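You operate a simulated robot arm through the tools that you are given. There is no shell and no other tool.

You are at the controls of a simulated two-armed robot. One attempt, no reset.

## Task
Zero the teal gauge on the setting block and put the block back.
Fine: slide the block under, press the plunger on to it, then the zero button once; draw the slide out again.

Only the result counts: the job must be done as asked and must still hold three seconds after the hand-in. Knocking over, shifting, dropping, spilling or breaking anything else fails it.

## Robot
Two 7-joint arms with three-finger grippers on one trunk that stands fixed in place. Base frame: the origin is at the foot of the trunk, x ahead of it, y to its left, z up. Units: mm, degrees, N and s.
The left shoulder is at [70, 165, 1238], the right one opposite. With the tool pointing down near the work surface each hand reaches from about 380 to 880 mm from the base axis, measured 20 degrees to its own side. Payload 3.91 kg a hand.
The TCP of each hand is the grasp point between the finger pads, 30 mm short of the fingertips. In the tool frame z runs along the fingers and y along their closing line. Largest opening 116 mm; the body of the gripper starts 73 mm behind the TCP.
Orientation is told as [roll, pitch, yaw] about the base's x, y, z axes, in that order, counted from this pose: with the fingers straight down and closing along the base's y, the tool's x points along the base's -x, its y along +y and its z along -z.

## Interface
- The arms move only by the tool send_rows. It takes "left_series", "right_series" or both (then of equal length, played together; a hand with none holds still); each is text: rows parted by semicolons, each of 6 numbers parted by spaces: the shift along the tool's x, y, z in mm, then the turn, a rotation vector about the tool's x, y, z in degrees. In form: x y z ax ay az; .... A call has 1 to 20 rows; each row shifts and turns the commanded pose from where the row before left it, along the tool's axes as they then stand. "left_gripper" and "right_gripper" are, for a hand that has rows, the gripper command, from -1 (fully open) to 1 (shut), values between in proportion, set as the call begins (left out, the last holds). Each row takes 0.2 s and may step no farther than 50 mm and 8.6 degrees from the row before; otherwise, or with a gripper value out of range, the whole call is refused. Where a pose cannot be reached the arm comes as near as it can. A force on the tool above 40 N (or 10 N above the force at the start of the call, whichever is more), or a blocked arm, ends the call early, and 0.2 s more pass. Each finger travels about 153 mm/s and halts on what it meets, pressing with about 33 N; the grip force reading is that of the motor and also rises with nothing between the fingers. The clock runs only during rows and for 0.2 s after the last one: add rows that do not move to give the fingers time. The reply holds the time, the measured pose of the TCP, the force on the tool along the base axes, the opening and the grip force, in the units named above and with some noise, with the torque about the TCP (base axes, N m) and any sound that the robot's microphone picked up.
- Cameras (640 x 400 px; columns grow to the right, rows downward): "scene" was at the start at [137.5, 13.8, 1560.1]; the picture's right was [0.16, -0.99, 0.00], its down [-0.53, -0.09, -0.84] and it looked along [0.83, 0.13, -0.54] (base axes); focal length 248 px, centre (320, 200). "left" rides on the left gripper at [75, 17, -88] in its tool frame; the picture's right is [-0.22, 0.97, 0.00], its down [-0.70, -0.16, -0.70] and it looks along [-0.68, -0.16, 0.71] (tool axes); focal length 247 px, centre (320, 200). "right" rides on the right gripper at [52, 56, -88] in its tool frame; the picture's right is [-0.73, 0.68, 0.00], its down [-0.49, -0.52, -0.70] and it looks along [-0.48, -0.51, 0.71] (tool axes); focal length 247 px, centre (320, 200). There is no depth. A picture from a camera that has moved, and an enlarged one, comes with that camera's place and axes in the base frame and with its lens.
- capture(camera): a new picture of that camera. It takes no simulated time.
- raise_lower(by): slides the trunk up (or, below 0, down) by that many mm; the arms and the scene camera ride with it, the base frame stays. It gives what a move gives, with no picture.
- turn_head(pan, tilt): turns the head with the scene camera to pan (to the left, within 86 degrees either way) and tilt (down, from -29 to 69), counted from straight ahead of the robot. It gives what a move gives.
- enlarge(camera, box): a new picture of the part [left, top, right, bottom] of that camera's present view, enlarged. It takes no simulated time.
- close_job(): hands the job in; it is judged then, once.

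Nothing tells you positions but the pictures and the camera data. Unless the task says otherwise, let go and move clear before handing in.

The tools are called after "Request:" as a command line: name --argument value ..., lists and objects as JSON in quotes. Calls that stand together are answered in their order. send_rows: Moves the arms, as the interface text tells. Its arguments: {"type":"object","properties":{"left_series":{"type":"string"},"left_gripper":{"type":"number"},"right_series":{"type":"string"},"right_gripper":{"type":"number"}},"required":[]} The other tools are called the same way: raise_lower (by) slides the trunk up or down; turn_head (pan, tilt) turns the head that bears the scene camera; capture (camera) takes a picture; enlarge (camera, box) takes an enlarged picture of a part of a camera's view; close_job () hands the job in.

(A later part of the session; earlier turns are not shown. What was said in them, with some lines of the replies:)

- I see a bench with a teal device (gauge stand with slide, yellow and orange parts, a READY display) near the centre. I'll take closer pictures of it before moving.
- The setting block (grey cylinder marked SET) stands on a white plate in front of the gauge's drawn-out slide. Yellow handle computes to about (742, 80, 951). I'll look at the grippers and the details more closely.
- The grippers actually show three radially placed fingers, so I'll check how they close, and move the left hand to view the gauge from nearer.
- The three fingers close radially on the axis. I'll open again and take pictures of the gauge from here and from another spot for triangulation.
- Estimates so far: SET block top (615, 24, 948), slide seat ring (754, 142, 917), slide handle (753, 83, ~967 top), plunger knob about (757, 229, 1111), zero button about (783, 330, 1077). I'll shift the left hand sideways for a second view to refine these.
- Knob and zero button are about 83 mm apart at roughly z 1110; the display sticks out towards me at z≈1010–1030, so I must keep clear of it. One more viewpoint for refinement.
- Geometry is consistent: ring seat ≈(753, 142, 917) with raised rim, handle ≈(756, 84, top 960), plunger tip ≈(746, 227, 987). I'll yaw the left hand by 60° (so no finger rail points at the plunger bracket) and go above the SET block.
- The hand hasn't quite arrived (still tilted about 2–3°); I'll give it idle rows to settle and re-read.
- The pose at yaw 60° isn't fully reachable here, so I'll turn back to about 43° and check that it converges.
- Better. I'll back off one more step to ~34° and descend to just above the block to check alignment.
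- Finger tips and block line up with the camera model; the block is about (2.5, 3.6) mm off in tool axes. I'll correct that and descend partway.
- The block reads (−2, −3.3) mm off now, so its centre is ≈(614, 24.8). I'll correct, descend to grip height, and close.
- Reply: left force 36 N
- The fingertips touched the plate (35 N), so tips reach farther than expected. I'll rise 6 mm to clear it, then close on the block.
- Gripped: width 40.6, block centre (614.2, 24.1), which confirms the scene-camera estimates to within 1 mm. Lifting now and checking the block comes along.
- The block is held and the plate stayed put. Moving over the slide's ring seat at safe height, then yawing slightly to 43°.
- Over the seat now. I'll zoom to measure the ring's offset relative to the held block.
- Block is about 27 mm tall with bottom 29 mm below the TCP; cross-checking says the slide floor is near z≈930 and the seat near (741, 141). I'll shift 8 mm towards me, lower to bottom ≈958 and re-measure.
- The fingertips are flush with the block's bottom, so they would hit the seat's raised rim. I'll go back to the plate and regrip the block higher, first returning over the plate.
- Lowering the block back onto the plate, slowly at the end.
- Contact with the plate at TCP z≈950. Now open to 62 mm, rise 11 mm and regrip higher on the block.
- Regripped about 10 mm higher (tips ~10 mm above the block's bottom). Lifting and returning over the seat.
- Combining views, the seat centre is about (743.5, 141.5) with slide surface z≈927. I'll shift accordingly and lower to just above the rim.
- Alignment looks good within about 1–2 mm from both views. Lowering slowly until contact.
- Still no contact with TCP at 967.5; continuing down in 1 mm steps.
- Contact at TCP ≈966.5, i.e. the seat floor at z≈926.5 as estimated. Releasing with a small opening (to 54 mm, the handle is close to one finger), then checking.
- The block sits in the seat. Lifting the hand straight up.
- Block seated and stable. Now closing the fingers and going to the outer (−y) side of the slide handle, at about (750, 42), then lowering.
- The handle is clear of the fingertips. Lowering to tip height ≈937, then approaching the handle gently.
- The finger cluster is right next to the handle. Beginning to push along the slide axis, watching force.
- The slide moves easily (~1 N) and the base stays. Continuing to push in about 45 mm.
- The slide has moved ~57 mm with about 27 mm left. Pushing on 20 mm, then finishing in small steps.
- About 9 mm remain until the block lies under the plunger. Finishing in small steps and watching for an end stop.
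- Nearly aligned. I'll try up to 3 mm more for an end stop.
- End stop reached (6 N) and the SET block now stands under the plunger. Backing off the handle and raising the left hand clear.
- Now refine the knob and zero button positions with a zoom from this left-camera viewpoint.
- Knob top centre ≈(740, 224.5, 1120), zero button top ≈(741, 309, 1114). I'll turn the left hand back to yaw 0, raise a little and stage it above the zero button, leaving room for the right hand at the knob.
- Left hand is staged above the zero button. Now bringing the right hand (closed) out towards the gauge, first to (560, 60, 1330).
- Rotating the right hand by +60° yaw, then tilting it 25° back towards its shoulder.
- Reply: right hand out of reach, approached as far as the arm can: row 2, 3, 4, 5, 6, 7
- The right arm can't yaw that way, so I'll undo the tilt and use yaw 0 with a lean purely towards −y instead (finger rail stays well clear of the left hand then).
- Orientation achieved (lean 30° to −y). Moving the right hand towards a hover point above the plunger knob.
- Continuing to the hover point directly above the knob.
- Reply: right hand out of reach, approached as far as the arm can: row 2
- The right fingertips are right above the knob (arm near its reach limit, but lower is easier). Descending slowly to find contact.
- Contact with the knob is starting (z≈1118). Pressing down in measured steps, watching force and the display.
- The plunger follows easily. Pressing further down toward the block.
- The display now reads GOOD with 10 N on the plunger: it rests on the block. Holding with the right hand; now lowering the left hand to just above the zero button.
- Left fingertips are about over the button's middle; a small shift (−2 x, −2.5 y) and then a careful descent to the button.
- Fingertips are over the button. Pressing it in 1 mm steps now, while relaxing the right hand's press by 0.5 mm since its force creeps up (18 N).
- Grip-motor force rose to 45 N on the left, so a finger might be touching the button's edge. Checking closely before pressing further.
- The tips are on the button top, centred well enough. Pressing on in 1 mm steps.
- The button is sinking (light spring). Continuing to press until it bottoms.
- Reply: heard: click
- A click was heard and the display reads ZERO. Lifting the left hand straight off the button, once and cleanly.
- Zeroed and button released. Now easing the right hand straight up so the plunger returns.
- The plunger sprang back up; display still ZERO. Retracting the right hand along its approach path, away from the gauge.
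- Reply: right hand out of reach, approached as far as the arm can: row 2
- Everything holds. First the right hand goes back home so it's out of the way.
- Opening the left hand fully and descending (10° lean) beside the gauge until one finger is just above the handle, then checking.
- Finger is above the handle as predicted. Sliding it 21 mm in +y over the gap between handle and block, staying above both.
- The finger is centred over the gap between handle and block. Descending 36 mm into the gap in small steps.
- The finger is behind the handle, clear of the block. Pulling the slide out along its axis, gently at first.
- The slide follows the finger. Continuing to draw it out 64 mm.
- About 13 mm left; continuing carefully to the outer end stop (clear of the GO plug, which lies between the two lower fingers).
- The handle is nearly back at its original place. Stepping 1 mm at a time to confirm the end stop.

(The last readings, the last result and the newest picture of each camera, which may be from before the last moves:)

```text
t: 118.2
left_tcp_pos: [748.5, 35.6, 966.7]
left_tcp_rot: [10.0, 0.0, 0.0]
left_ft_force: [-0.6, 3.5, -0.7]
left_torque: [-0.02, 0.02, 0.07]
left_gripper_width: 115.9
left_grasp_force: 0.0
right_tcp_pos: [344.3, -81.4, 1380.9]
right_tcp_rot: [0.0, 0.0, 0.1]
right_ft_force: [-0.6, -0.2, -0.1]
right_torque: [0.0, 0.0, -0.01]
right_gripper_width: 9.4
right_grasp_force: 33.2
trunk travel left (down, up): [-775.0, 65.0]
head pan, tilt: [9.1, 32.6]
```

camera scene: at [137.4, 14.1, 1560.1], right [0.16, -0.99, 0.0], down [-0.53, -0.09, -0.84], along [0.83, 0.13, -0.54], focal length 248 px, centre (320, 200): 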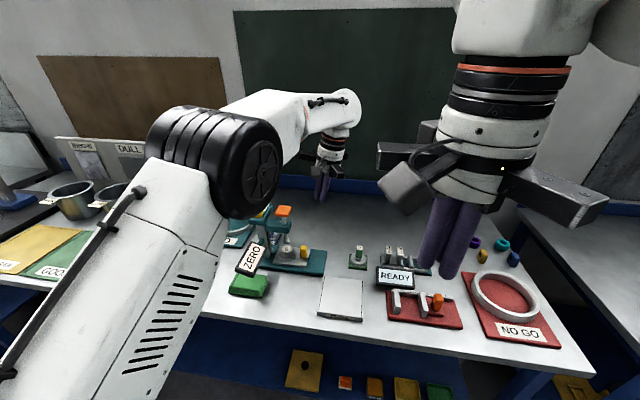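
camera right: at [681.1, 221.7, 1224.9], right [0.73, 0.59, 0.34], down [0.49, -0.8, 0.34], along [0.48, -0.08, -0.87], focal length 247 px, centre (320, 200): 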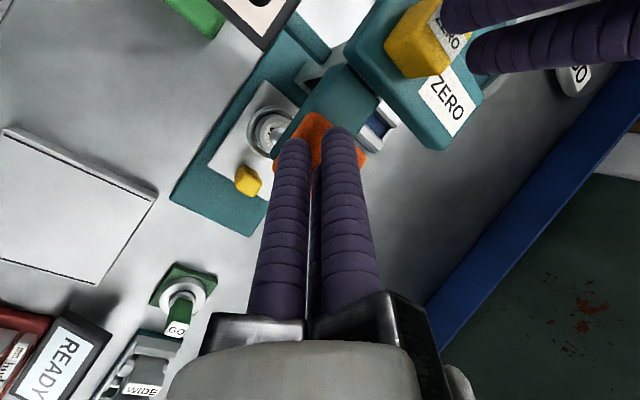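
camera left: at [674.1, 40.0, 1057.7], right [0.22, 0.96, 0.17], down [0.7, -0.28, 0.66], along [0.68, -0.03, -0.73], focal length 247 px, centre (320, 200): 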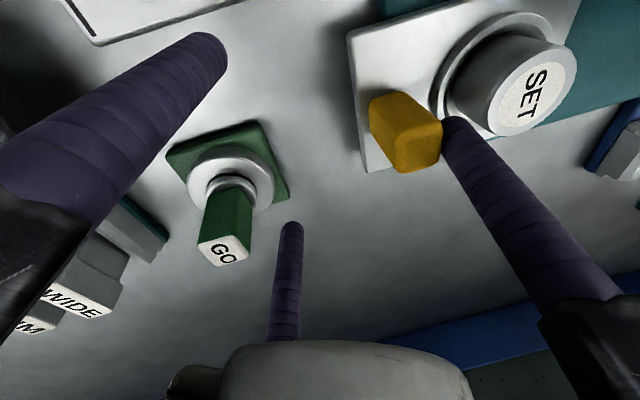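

End stop reached (3.5 N). Backing the finger off the handle and lifting clear.

Request:
send_rows --left_series "0.18 2.95 0.52 0 0 0;0 0 0 0 0 0;0 1.7 -9.85 0 0 0;0 3.5 -19.7 0 0 0;0 5.2 -29.5 0 0 0;0 5.2 -29.5 0 0 0;0 0 0 0 0 0;0 0 0 0 0 0"

Request:
capture --camera "left"

Request:
capture --camera "scene"

```text
t: 120.0
left_tcp_pos: [749.9, 37.5, 1058.3]
left_tcp_rot: [10.0, 0.0, -0.1]
left_ft_force: [0.2, 0.2, -0.3]
left_torque: [-0.01, -0.01, -0.02]
left_gripper_width: 115.9
left_grasp_force: 0.0
right_tcp_pos: [344.3, -80.4, 1379.4]
right_tcp_rot: [0.1, 0.0, 0.1]
right_ft_force: [0.0, 0.2, 0.0]
right_torque: [0.02, 0.02, 0.0]
right_gripper_width: 9.2
right_grasp_force: 33.1
trunk travel left (down, up): [-775.0, 65.0]
head pan, tilt: [9.1, 32.6]
```

```text
taken
camera left: at [675.0, 39.7, 1148.2], right [0.22, 0.96, 0.17], down [0.7, -0.28, 0.66], along [0.68, -0.03, -0.73], focal length 247 px, centre (320, 200)
```

left: 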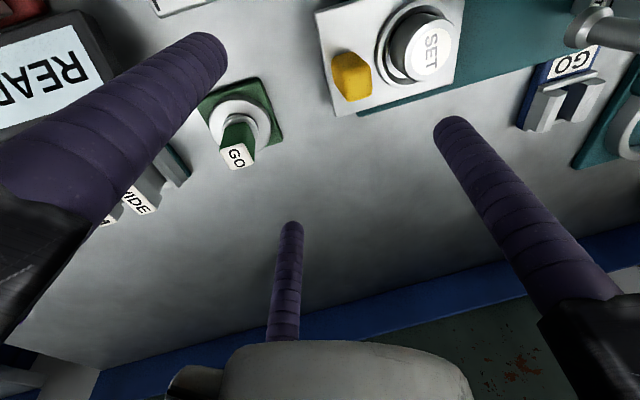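

```text
taken
camera scene: at [137.6, 13.7, 1560.1], right [0.16, -0.99, 0.0], down [-0.53, -0.09, -0.84], along [0.83, 0.13, -0.54], focal length 248 px, centre (320, 200)
```

scene: 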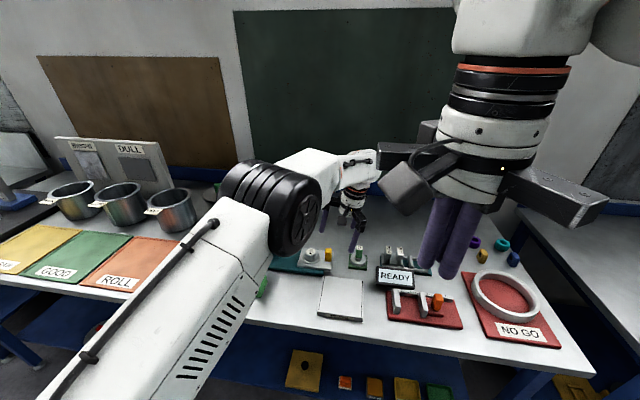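

Slide is out. Now levelling the hand, yawing to 43° again, and returning over the block with a 56 mm opening.

Request:
send_rows --left_series "0 0 0 5 0 0;0 0 0 5 0 0;0 0 0 0 0 -8.6;0 0 0 0 0 -8.6;0 0 0 0 0 -8.6;0 0 0 0 0 -8.6;0 0 0 0 0 -8.6;-22.1 27.3 0 0 0 0;-22.1 27.3 0 0 0 0;-22.1 27.3 0 0 0 0;0 0 0 0 0 0;0 0 0 0 0 0;0 0 0 0 0 0" --left_gripper 0.034

Request:
capture --camera "left"

Request:
enlarge --camera "left" --box '[230, 20, 410, 220]'

Request:
enlarge --camera "scene" --box '[260, 200, 360, 290]'

```text
t: 122.8
left_tcp_pos: [740.2, 144.7, 1057.8]
left_tcp_rot: [0.0, 0.0, 43.0]
left_ft_force: [-0.1, 1.3, 0.6]
left_torque: [-0.01, 0.0, 0.01]
left_gripper_width: 56.2
left_grasp_force: 0.1
right_tcp_pos: [344.5, -82.0, 1379.0]
right_tcp_rot: [0.0, 0.0, 0.1]
right_ft_force: [-0.4, -0.3, 0.0]
right_torque: [-0.01, 0.0, -0.02]
right_gripper_width: 9.1
right_grasp_force: 33.4
trunk travel left (down, up): [-775.0, 65.0]
head pan, tilt: [9.1, 32.6]
```

```text
taken
camera left: at [674.6, 105.5, 1146.1], right [-0.5, 0.87, 0.0], down [0.62, 0.36, 0.7], along [0.61, 0.35, -0.71], focal length 247 px, centre (320, 200)
```

left: 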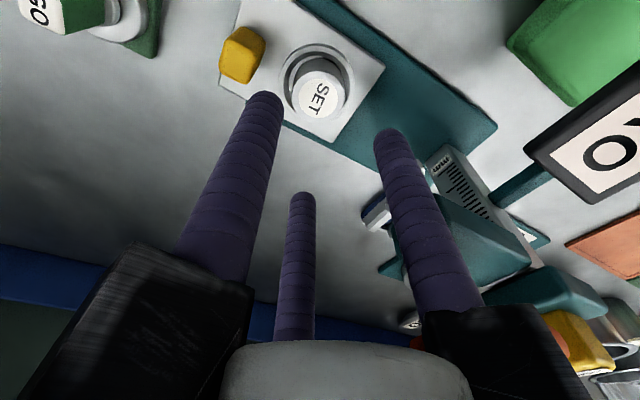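

```text
2.00 times, centred on (320, 120) of left
camera zoom: at [674.6, 105.5, 1146.1], right [-0.5, 0.87, 0.0], down [0.62, 0.36, 0.7], along [0.61, 0.35, -0.71], focal length 494 px, centre (320, 360)
```

zoom: 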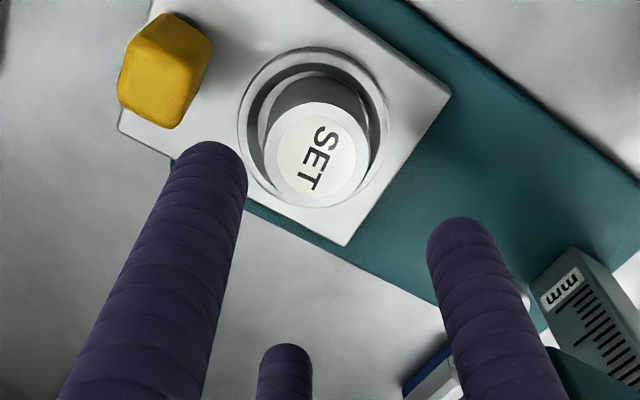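

```text
4.44 times, centred on (310, 245) of scene
camera zoom: at [137.5, 14.2, 1560.1], right [0.16, -0.99, 0.0], down [-0.53, -0.09, -0.84], along [0.83, 0.13, -0.54], focal length 1103 px, centre (364, 0)
```

zoom: 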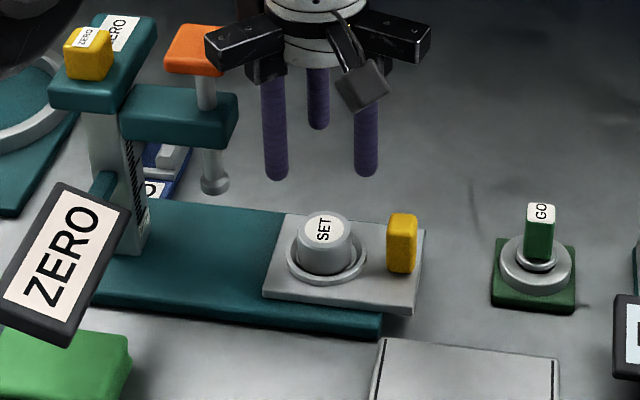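

Display still shows ZERO, block at ≈(742, 143). Correcting by 2 mm and descending toward it.

Request:
send_rows --left_series "0.1 -2 0 0 0 0;0 0 20 0 0 0;0 0 20 0 0 0;0 0 20 0 0 0;0 0 0 0 0 0;0 0 0 0 0 0"

Request:
enlarge --camera "left" --box '[230, 20, 410, 220]'

Request:
enlarge --camera "scene" --box '[285, 215, 335, 280]'

```text
t: 124.2
left_tcp_pos: [743.1, 142.0, 996.4]
left_tcp_rot: [0.0, 0.0, 43.1]
left_ft_force: [-0.5, -0.3, 0.4]
left_torque: [-0.02, 0.01, 0.01]
left_gripper_width: 56.0
left_grasp_force: 0.0
right_tcp_pos: [343.6, -81.1, 1379.7]
right_tcp_rot: [0.0, 0.0, 0.0]
right_ft_force: [0.5, -0.9, -0.5]
right_torque: [-0.02, 0.03, 0.01]
right_gripper_width: 8.8
right_grasp_force: 32.9
trunk travel left (down, up): [-775.0, 65.0]
head pan, tilt: [9.1, 32.6]
```

```text
2.00 times, centred on (320, 120) of left
camera zoom: at [677.0, 103.6, 1085.7], right [-0.5, 0.87, 0.0], down [0.62, 0.36, 0.7], along [0.61, 0.35, -0.71], focal length 494 px, centre (320, 360)
```

zoom: 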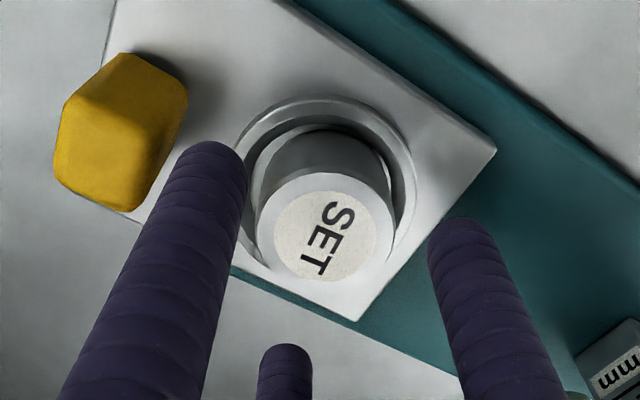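

```text
6.15 times, centred on (310, 248) of scene
camera zoom: at [137.5, 13.7, 1560.1], right [0.16, -0.99, 0.0], down [-0.53, -0.09, -0.84], along [0.83, 0.13, -0.54], focal length 1527 px, centre (382, -92)
```

zoom: 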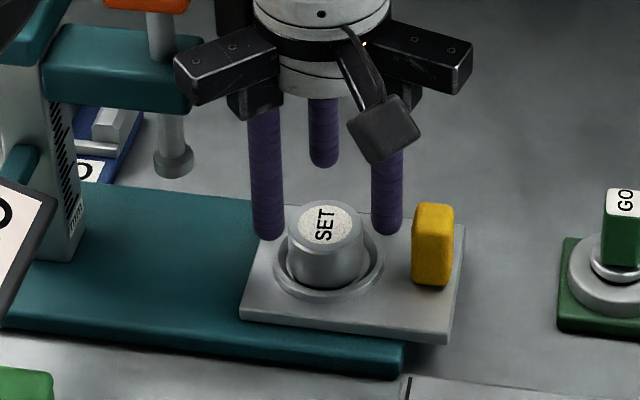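

Block is within 1–3 mm of the hand axis. Small correction, then descend to the grip height and close.

Request:
send_rows --left_series "0.8 0.8 0 0 0 0;0 0 10 0 0 0;0 0 10 0 0 0;0 0 6 0 0 0;0 0 4 0 0 0;0 0 0 0 0 0;0 0 0 0 0 0"

Request:
enlarge --camera "left" --box '[230, 20, 410, 220]'

Request:
enlarge --camera "scene" --box '[285, 215, 335, 280]'

```text
t: 125.8
left_tcp_pos: [741.8, 142.0, 967.4]
left_tcp_rot: [0.0, 0.0, 43.0]
left_ft_force: [-1.0, 0.3, -0.8]
left_torque: [0.01, -0.01, -0.01]
left_gripper_width: 56.2
left_grasp_force: 0.1
right_tcp_pos: [344.2, -81.5, 1381.5]
right_tcp_rot: [0.1, -0.1, 0.1]
right_ft_force: [-0.4, -0.6, 0.2]
right_torque: [0.0, -0.01, -0.01]
right_gripper_width: 9.2
right_grasp_force: 32.8
trunk travel left (down, up): [-775.0, 65.0]
head pan, tilt: [9.1, 32.6]
```

```text
2.00 times, centred on (320, 120) of left
camera zoom: at [675.6, 103.3, 1056.1], right [-0.5, 0.87, 0.0], down [0.62, 0.36, 0.7], along [0.61, 0.35, -0.71], focal length 494 px, centre (320, 360)
```

zoom: 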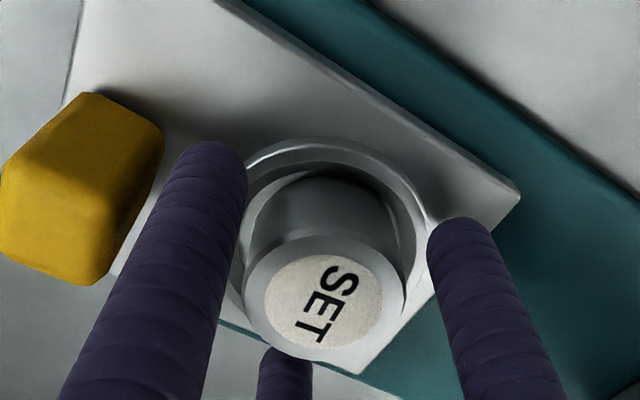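

```text
6.15 times, centred on (310, 248) of scene
camera zoom: at [137.4, 13.7, 1560.1], right [0.16, -0.99, 0.0], down [-0.53, -0.09, -0.84], along [0.83, 0.13, -0.54], focal length 1527 px, centre (382, -92)
```

zoom: 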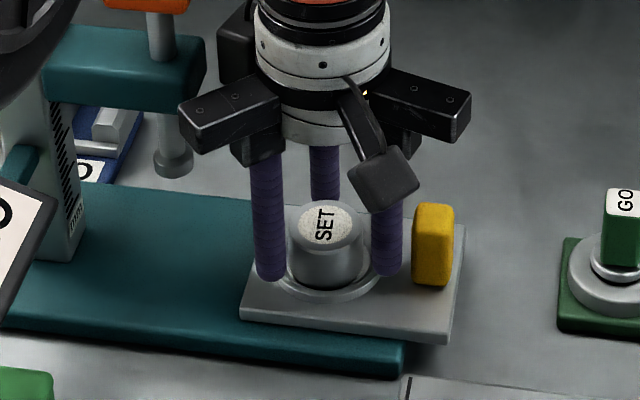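

Well aligned with no contact. Closing on the block.

Request:
send_rows --left_series "0 0 0 0 0 0;0 0 0 0 0 0;0 0 0 0 0 0" --left_gripper 1

Request:
send_rows --left_series "0 0 -5 0 0 0;0 0 -10 0 0 0;0 0 -20 0 0 0;0 0 -25 0 0 0;0 0 -20 0 0 0;0 0 0 0 0 0;0 0 0 0 0 0"

Request:
enlarge --camera "left" --box '[230, 20, 410, 220]'

Request:
enlarge --camera "scene" --box '[250, 190, 350, 280]'

```text
t: 126.6
left_tcp_pos: [742.2, 141.1, 967.1]
left_tcp_rot: [0.0, 0.1, 43.0]
left_ft_force: [0.1, -0.3, 0.8]
left_torque: [0.01, -0.05, 0.0]
left_gripper_width: 40.7
left_grasp_force: 32.6
right_tcp_pos: [344.5, -81.2, 1381.1]
right_tcp_rot: [-0.1, 0.0, 0.2]
right_ft_force: [0.0, -0.2, 0.1]
right_torque: [0.0, -0.02, 0.0]
right_gripper_width: 8.9
right_grasp_force: 33.0
trunk travel left (down, up): [-775.0, 65.0]
head pan, tilt: [9.1, 32.6]
```

```text
t: 128.2
left_tcp_pos: [740.9, 140.9, 1047.5]
left_tcp_rot: [0.1, 0.0, 43.1]
left_ft_force: [-1.0, 0.8, -0.9]
left_torque: [-0.01, 0.01, 0.0]
left_gripper_width: 40.4
left_grasp_force: 33.0
right_tcp_pos: [345.1, -80.1, 1381.1]
right_tcp_rot: [0.1, 0.0, 0.1]
right_ft_force: [0.2, -0.5, -0.3]
right_torque: [0.0, 0.01, -0.01]
right_gripper_width: 9.2
right_grasp_force: 33.2
trunk travel left (down, up): [-775.0, 65.0]
head pan, tilt: [9.1, 32.6]
```

```text
2.00 times, centred on (320, 120) of left
camera zoom: at [675.0, 103.1, 1135.9], right [-0.5, 0.87, 0.0], down [0.62, 0.36, 0.7], along [0.61, 0.35, -0.71], focal length 494 px, centre (320, 360)
```

zoom: 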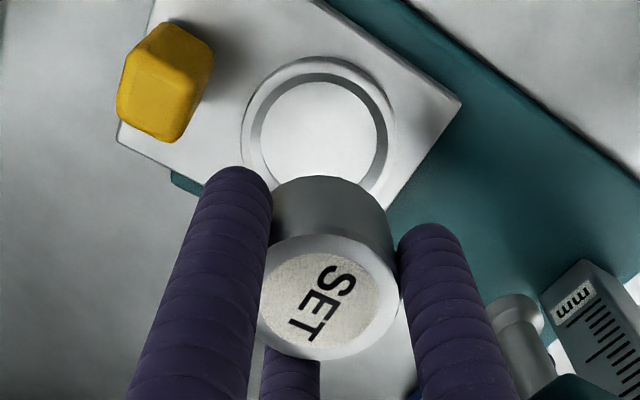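

```text
4.44 times, centred on (300, 235) of scene
camera zoom: at [137.7, 13.8, 1560.1], right [0.16, -0.99, 0.0], down [-0.53, -0.09, -0.84], along [0.83, 0.13, -0.54], focal length 1103 px, centre (409, 44)
```

zoom: 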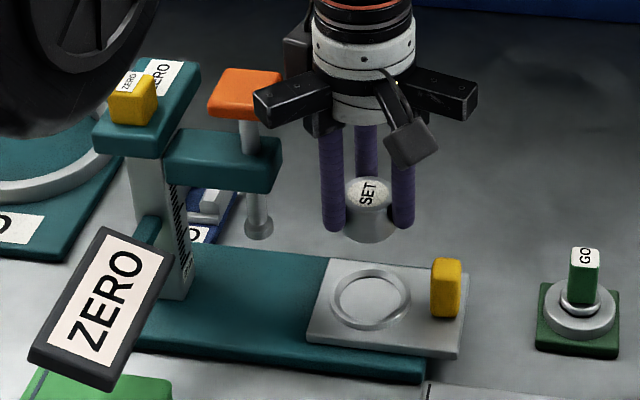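

Block lifted out of the seat. Carrying it back over the plate.

Request:
send_rows --left_series "34.5 0.28 0 0 0 0;34.5 0.28 0 0 0 0;34.5 0.28 0 0 0 0;34.5 0.28 0 0 0 0;34.5 0.28 0 0 0 0;0 0 0 0 0 8.5;0 0 20 0 0 0;0 0 20 0 0 0;0 0 15 0 0 0;0 0 0 0 0 0;0 0 0 0 0 0;0 0 0 0 0 0"

Request:
capture --camera "left"

Request:
enlarge --camera "scene" --box '[290, 220, 390, 330]'

```text
t: 130.8
left_tcp_pos: [615.7, 26.9, 992.5]
left_tcp_rot: [-0.1, 0.1, 34.7]
left_ft_force: [-0.2, 0.2, -1.3]
left_torque: [-0.02, -0.02, -0.01]
left_gripper_width: 40.5
left_grasp_force: 33.0
right_tcp_pos: [345.7, -80.5, 1380.2]
right_tcp_rot: [0.0, -0.1, 0.0]
right_ft_force: [0.4, 0.8, -0.6]
right_torque: [-0.01, -0.04, -0.03]
right_gripper_width: 9.1
right_grasp_force: 33.1
trunk travel left (down, up): [-775.0, 65.0]
head pan, tilt: [9.1, 32.6]
```

```text
taken
camera left: at [544.1, -1.1, 1080.5], right [-0.37, 0.93, 0.0], down [0.66, 0.27, 0.7], along [0.65, 0.26, -0.72], focal length 247 px, centre (320, 200)
```

left: 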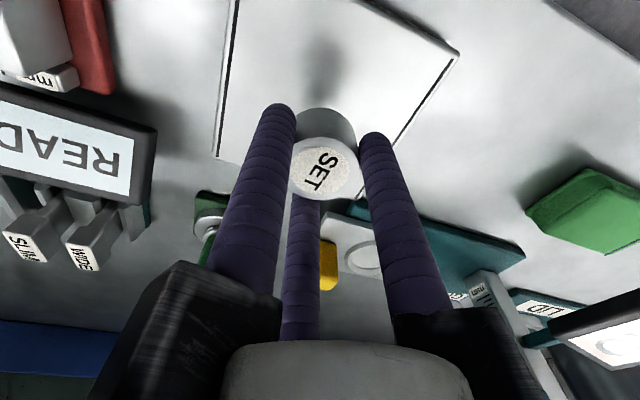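

```text
3.64 times, centred on (340, 275) of scene
camera zoom: at [137.6, 13.5, 1560.1], right [0.16, -0.99, 0.0], down [-0.53, -0.09, -0.84], along [0.83, 0.13, -0.54], focal length 902 px, centre (247, -73)
```

zoom: 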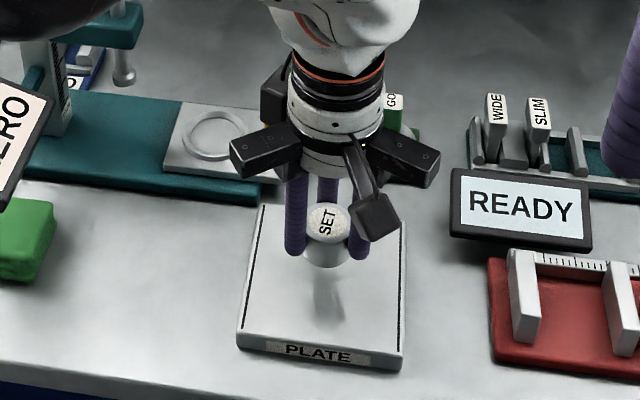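

Aligning to the original spot (614, 24.5) and lowering to just above the plate.

Request:
send_rows --left_series "2.4 -1.1 10 0 0 0;0 0 10 0 0 0;0 0 6 0 0 0;0 0 3 0 0 0;0 0 0 0 0 0;0 0 0 0 0 0"

Request:
send_rows --left_series "0 0 0.7 0 0 0;0 0 0 0 0 0;0 0 0.7 0 0 0;0 0 0 0 0 0;0 0 0 0 0 0"

Request:
enlarge --camera "scene" --box '[300, 240, 380, 330]'

```text
t: 132.2
left_tcp_pos: [614.5, 24.8, 962.2]
left_tcp_rot: [-0.2, 0.2, 34.8]
left_ft_force: [0.1, 0.2, -1.4]
left_torque: [0.02, 0.01, -0.01]
left_gripper_width: 40.5
left_grasp_force: 32.5
right_tcp_pos: [344.9, -82.5, 1379.4]
right_tcp_rot: [0.0, 0.1, 0.1]
right_ft_force: [-0.2, -0.2, 0.5]
right_torque: [0.0, 0.0, 0.05]
right_gripper_width: 8.9
right_grasp_force: 33.2
trunk travel left (down, up): [-775.0, 65.0]
head pan, tilt: [9.1, 32.6]
```

```text
t: 133.4
left_tcp_pos: [614.6, 24.0, 962.2]
left_tcp_rot: [-0.4, 0.2, 34.9]
left_ft_force: [0.2, 0.8, -0.3]
left_torque: [0.0, 0.05, 0.02]
left_gripper_width: 40.6
left_grasp_force: 32.8
right_tcp_pos: [344.7, -81.4, 1380.1]
right_tcp_rot: [0.0, 0.0, 0.2]
right_ft_force: [0.9, 0.0, -0.3]
right_torque: [0.03, 0.01, -0.01]
right_gripper_width: 8.9
right_grasp_force: 32.9
trunk travel left (down, up): [-775.0, 65.0]
head pan, tilt: [9.1, 32.6]
```

```text
4.44 times, centred on (340, 285) of scene
camera zoom: at [137.6, 13.7, 1560.1], right [0.16, -0.99, 0.0], down [-0.53, -0.09, -0.84], along [0.83, 0.13, -0.54], focal length 1103 px, centre (231, -178)
```

zoom: 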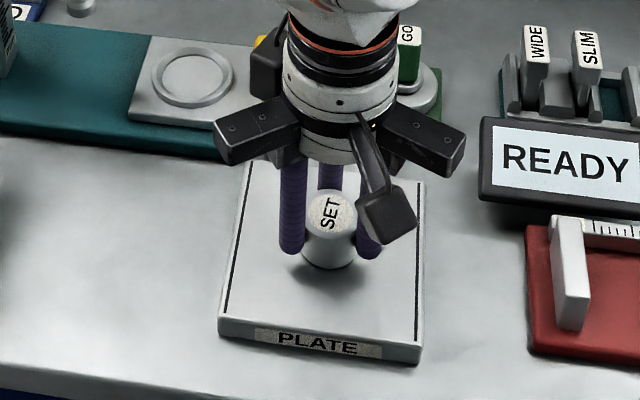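

Request:
send_rows --left_series "0 0 0.7 0 0 0;0 0 0 0 0 0;0 0 0 0 0 0"

Request:
send_rows --left_series "0 0 0.7 0 0 0;0 0 0 0 0 0;0 0 0 0 0 0"

```text
t: 134.2
left_tcp_pos: [615.3, 24.5, 962.1]
left_tcp_rot: [-0.2, 0.2, 34.9]
left_ft_force: [0.7, 0.7, -0.9]
left_torque: [0.0, -0.01, 0.0]
left_gripper_width: 40.4
left_grasp_force: 33.5
right_tcp_pos: [345.8, -81.6, 1380.6]
right_tcp_rot: [0.0, -0.1, 0.2]
right_ft_force: [-0.2, 0.0, 0.7]
right_torque: [0.02, 0.03, 0.01]
right_gripper_width: 9.1
right_grasp_force: 32.6
trunk travel left (down, up): [-775.0, 65.0]
head pan, tilt: [9.1, 32.6]
```

```text
t: 135.0
left_tcp_pos: [615.1, 25.5, 961.9]
left_tcp_rot: [-0.3, 0.2, 34.8]
left_ft_force: [-0.4, -0.8, -1.0]
left_torque: [-0.03, 0.01, 0.01]
left_gripper_width: 40.7
left_grasp_force: 32.6
right_tcp_pos: [344.8, -81.7, 1380.1]
right_tcp_rot: [0.0, 0.0, 0.1]
right_ft_force: [-0.3, -0.1, 0.5]
right_torque: [-0.01, -0.03, 0.0]
right_gripper_width: 9.0
right_grasp_force: 32.9
trunk travel left (down, up): [-775.0, 65.0]
head pan, tilt: [9.1, 32.6]
```

Request:
send_rows --left_series "0 0 0.7 0 0 0;0 0 0 0 0 0;0 0 0 0 0 0"

Request:
send_rows --left_series "0 0 0.7 0 0 0;0 0 0 0 0 0;0 0 0 0 0 0"

Request:
send_rows --left_series "0 0 0.7 0 0 0;0 0 0 0 0 0;0 0 0 0 0 0"

```text
t: 135.8
left_tcp_pos: [614.7, 24.7, 960.7]
left_tcp_rot: [-0.3, 0.2, 35.0]
left_ft_force: [-0.9, 0.3, -0.8]
left_torque: [-0.02, -0.02, 0.03]
left_gripper_width: 40.5
left_grasp_force: 33.1
right_tcp_pos: [344.7, -80.5, 1380.0]
right_tcp_rot: [0.0, 0.0, 0.2]
right_ft_force: [-0.1, -0.1, 0.3]
right_torque: [-0.01, 0.01, 0.0]
right_gripper_width: 9.0
right_grasp_force: 32.5
trunk travel left (down, up): [-775.0, 65.0]
head pan, tilt: [9.1, 32.6]
```

```text
t: 136.6
left_tcp_pos: [614.5, 24.0, 961.1]
left_tcp_rot: [-0.3, 0.2, 34.9]
left_ft_force: [0.5, -0.5, 2.9]
left_torque: [0.01, -0.03, -0.01]
left_gripper_width: 40.6
left_grasp_force: 33.2
right_tcp_pos: [345.2, -81.4, 1381.3]
right_tcp_rot: [0.1, 0.0, 0.2]
right_ft_force: [-0.9, 0.6, -0.6]
right_torque: [-0.02, -0.01, 0.0]
right_gripper_width: 9.1
right_grasp_force: 32.7
trunk travel left (down, up): [-775.0, 65.0]
head pan, tilt: [9.1, 32.6]
```

```text
t: 137.4
left_tcp_pos: [614.2, 25.7, 960.0]
left_tcp_rot: [-0.3, 0.0, 34.9]
left_ft_force: [1.2, 0.2, 10.9]
left_torque: [0.19, -0.08, -0.01]
left_gripper_width: 40.6
left_grasp_force: 32.5
right_tcp_pos: [344.8, -82.2, 1381.0]
right_tcp_rot: [0.0, -0.1, 0.1]
right_ft_force: [0.0, 0.6, 0.4]
right_torque: [0.0, -0.02, -0.04]
right_gripper_width: 9.1
right_grasp_force: 33.4
trunk travel left (down, up): [-775.0, 65.0]
head pan, tilt: [9.1, 32.6]
```

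The block stands on the plate (11 N). Releasing, then rising straight up.

Request:
send_rows --left_series "0 0 -0.6 0 0 0;0 0 0 0 0 0"

Request:
send_rows --left_series "0 0 0 0 0 0;0 0 0 0 0 0;0 0 0 0 0 0;0 0 0 0 0 0" --left_gripper -0.35

Request:
send_rows --left_series "0 0 -10 0 0 0;0 0 -20 0 0 0;0 0 -30 0 0 0;0 0 -40 0 0 0;0 0 -40 0 0 0;0 0 0 0 0 0"

Request:
capture --camera "left"

Request:
capture --camera "scene"

Request:
enlarge --camera "scene" --box '[280, 235, 380, 335]'

```text
t: 138.0
left_tcp_pos: [616.6, 23.6, 960.8]
left_tcp_rot: [-0.3, 0.1, 34.9]
left_ft_force: [2.4, -1.0, 10.8]
left_torque: [0.19, -0.2, -0.08]
left_gripper_width: 40.3
left_grasp_force: 33.1
right_tcp_pos: [345.4, -81.7, 1380.2]
right_tcp_rot: [0.1, -0.1, 0.1]
right_ft_force: [-0.2, 0.6, 0.8]
right_torque: [0.02, 0.04, -0.02]
right_gripper_width: 9.1
right_grasp_force: 33.1
trunk travel left (down, up): [-775.0, 65.0]
head pan, tilt: [9.1, 32.6]
```

```text
t: 139.0
left_tcp_pos: [615.0, 24.9, 960.4]
left_tcp_rot: [-0.4, 0.2, 34.8]
left_ft_force: [0.2, 1.5, -0.6]
left_torque: [-0.03, 0.05, 0.0]
left_gripper_width: 78.3
left_grasp_force: 0.0
right_tcp_pos: [344.8, -81.7, 1379.6]
right_tcp_rot: [0.0, -0.1, 0.2]
right_ft_force: [-0.3, -1.0, 0.3]
right_torque: [0.02, 0.03, 0.01]
right_gripper_width: 8.9
right_grasp_force: 33.4
trunk travel left (down, up): [-775.0, 65.0]
head pan, tilt: [9.1, 32.6]
```

```text
t: 140.4
left_tcp_pos: [613.8, 19.9, 1101.2]
left_tcp_rot: [0.1, -0.1, 34.3]
left_ft_force: [-0.4, -0.9, 0.0]
left_torque: [-0.02, 0.02, 0.0]
left_gripper_width: 78.3
left_grasp_force: 0.0
right_tcp_pos: [346.1, -81.6, 1380.3]
right_tcp_rot: [0.0, 0.0, 0.2]
right_ft_force: [0.2, -0.1, 0.0]
right_torque: [0.03, 0.03, -0.01]
right_gripper_width: 9.1
right_grasp_force: 33.3
trunk travel left (down, up): [-775.0, 65.0]
head pan, tilt: [9.1, 32.6]
```

```text
taken
camera left: at [542.0, -6.6, 1189.0], right [-0.36, 0.93, 0.0], down [0.66, 0.26, 0.7], along [0.65, 0.26, -0.71], focal length 247 px, centre (320, 200)
```

left: 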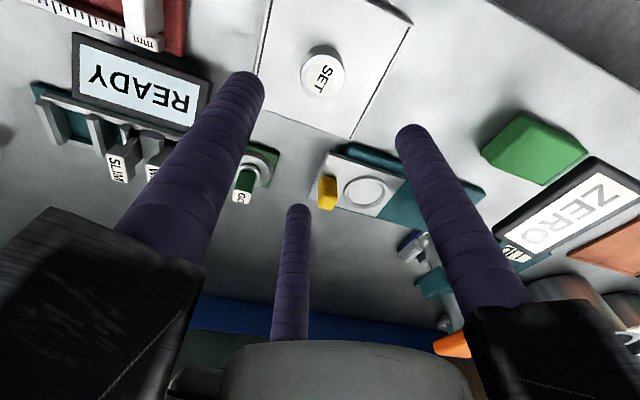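

```text
taken
camera scene: at [138.4, 13.6, 1560.0], right [0.16, -0.99, 0.0], down [-0.53, -0.09, -0.84], along [0.83, 0.13, -0.54], focal length 248 px, centre (320, 200)
```

scene: 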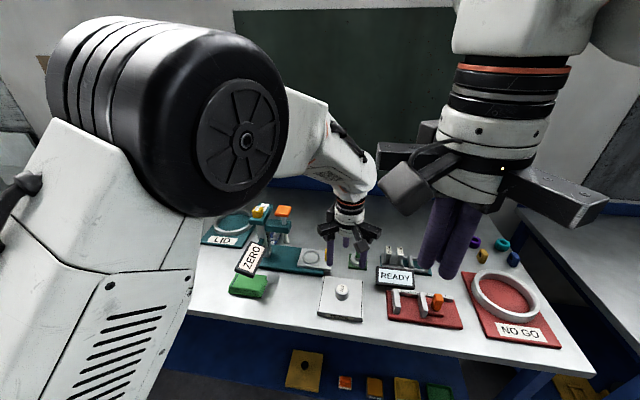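

```text
4.00 times, centred on (330, 285) of scene
camera zoom: at [138.4, 13.6, 1560.0], right [0.16, -0.99, 0.0], down [-0.53, -0.09, -0.84], along [0.83, 0.13, -0.54], focal length 993 px, centre (280, -140)
```

zoom: 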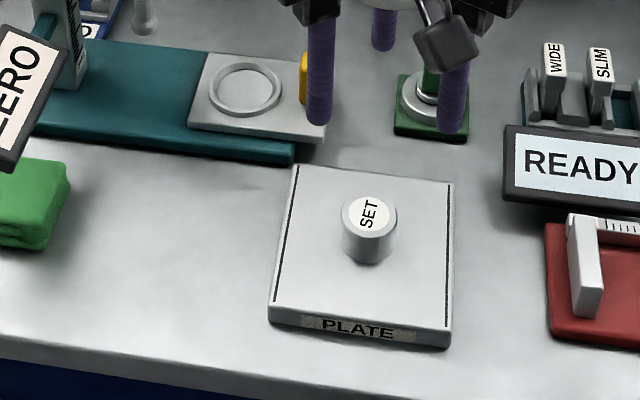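

The block is back exactly where it was, the slide is out, the display reads ZERO. Moving the left hand up and away to its starting area.

Request:
send_rows --left_series "0 0 -45 0 0 0;0 0 -45 0 0 0;0 0 -45 0 0 0;0 0 -45 0 0 0;0 0 -45 0 0 0;0 0 -45 0 0 0;0 0 0 0 0 8.6;0 0 0 0 0 8.6;0 0 0 0 0 8.6;0 0 0 0 0 8.6;2.5 45 -8 0 0 0;2.5 45 -8 0 0 0;2.5 45 -8 0 0 0;2.5 45 -8 0 0 0;2.5 45 -8 0 0 0;2.5 45 -8 0 0 0;2.5 45 -8 0 0 0;2.5 45 -8 0 0 0;0 0 0 0 0 0;0 0 0 0 0 0"

Request:
capture --camera "scene"

Request:
enlarge --camera "scene" --box '[190, 170, 350, 310]'

Request:
enlarge --camera "scene" --box '[320, 220, 560, 350]'

```text
t: 144.6
left_tcp_pos: [592.2, 382.4, 1432.5]
left_tcp_rot: [0.0, -0.1, 0.1]
left_ft_force: [0.0, -0.7, 0.2]
left_torque: [0.02, -0.02, -0.02]
left_gripper_width: 78.1
left_grasp_force: 0.2
right_tcp_pos: [343.8, -81.3, 1380.4]
right_tcp_rot: [0.1, 0.0, 0.0]
right_ft_force: [-0.7, 0.1, 0.4]
right_torque: [-0.01, 0.0, -0.02]
right_gripper_width: 9.0
right_grasp_force: 33.2
trunk travel left (down, up): [-775.0, 65.0]
head pan, tilt: [9.1, 32.6]
```

```text
taken
camera scene: at [137.4, 13.3, 1560.1], right [0.16, -0.99, 0.0], down [-0.53, -0.09, -0.84], along [0.83, 0.13, -0.54], focal length 248 px, centre (320, 200)
```

scene: 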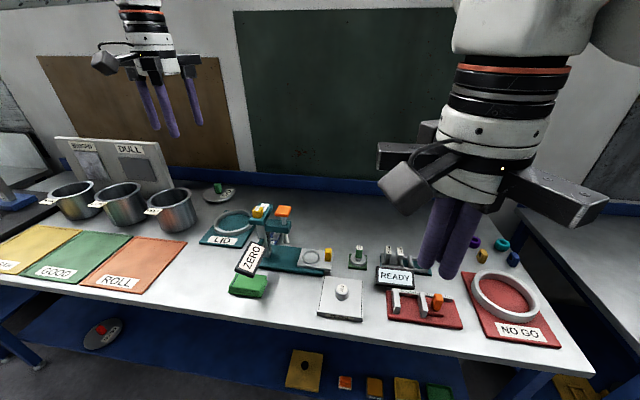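

```text
2.86 times, centred on (270, 240) of scene
camera zoom: at [137.4, 13.3, 1560.1], right [0.16, -0.99, 0.0], down [-0.53, -0.09, -0.84], along [0.83, 0.13, -0.54], focal length 709 px, centre (463, 86)
```

zoom: 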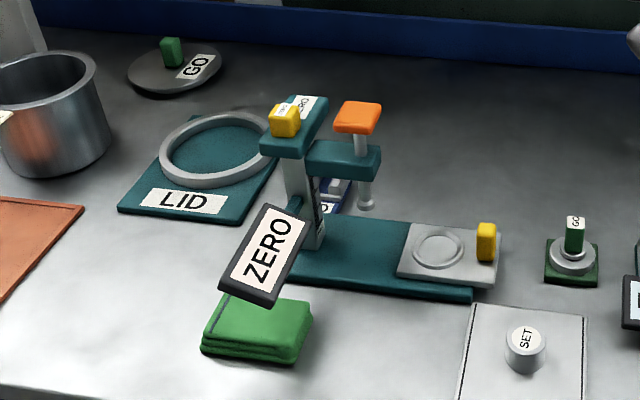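

```text
2.67 times, centred on (440, 285) of scene
camera zoom: at [137.4, 13.3, 1560.1], right [0.16, -0.99, 0.0], down [-0.53, -0.09, -0.84], along [0.83, 0.13, -0.54], focal length 662 px, centre (0, -27)
```

zoom: 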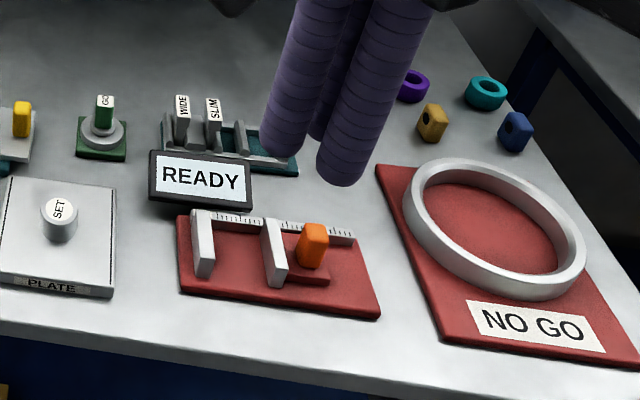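

Everything matches the starting picture: the block is on its plate, the slide is drawn out, the plunger is up and nothing else has moved. The gauge display reads ZERO and both hands are clear, so I'm handing the job in.

Request:
close_job

```text
The job is handed in.
```

The teal gauge is zeroed on the setting block, and the block is back on its plate in its original spot. I have handed the job in; the reply only confirmed the hand-in and gave no verdict.

- **Zeroing:** with the block under the plunger and the plunger held on it, the display read GOOD. I pressed the zero button once, heard a click, and the display changed to ZERO. It still read ZERO in the last picture before the hand-in.
- **Slide:** it was pushed in to its stop, then drawn out again to its outer stop. The plunger went back up by itself.
- **Rest of the bench:** in the last pictures nothing else had moved, and both hands were clear.

While gripping the block the first time, the left fingertips touched the plate at about 36 N. The plate did not shift.
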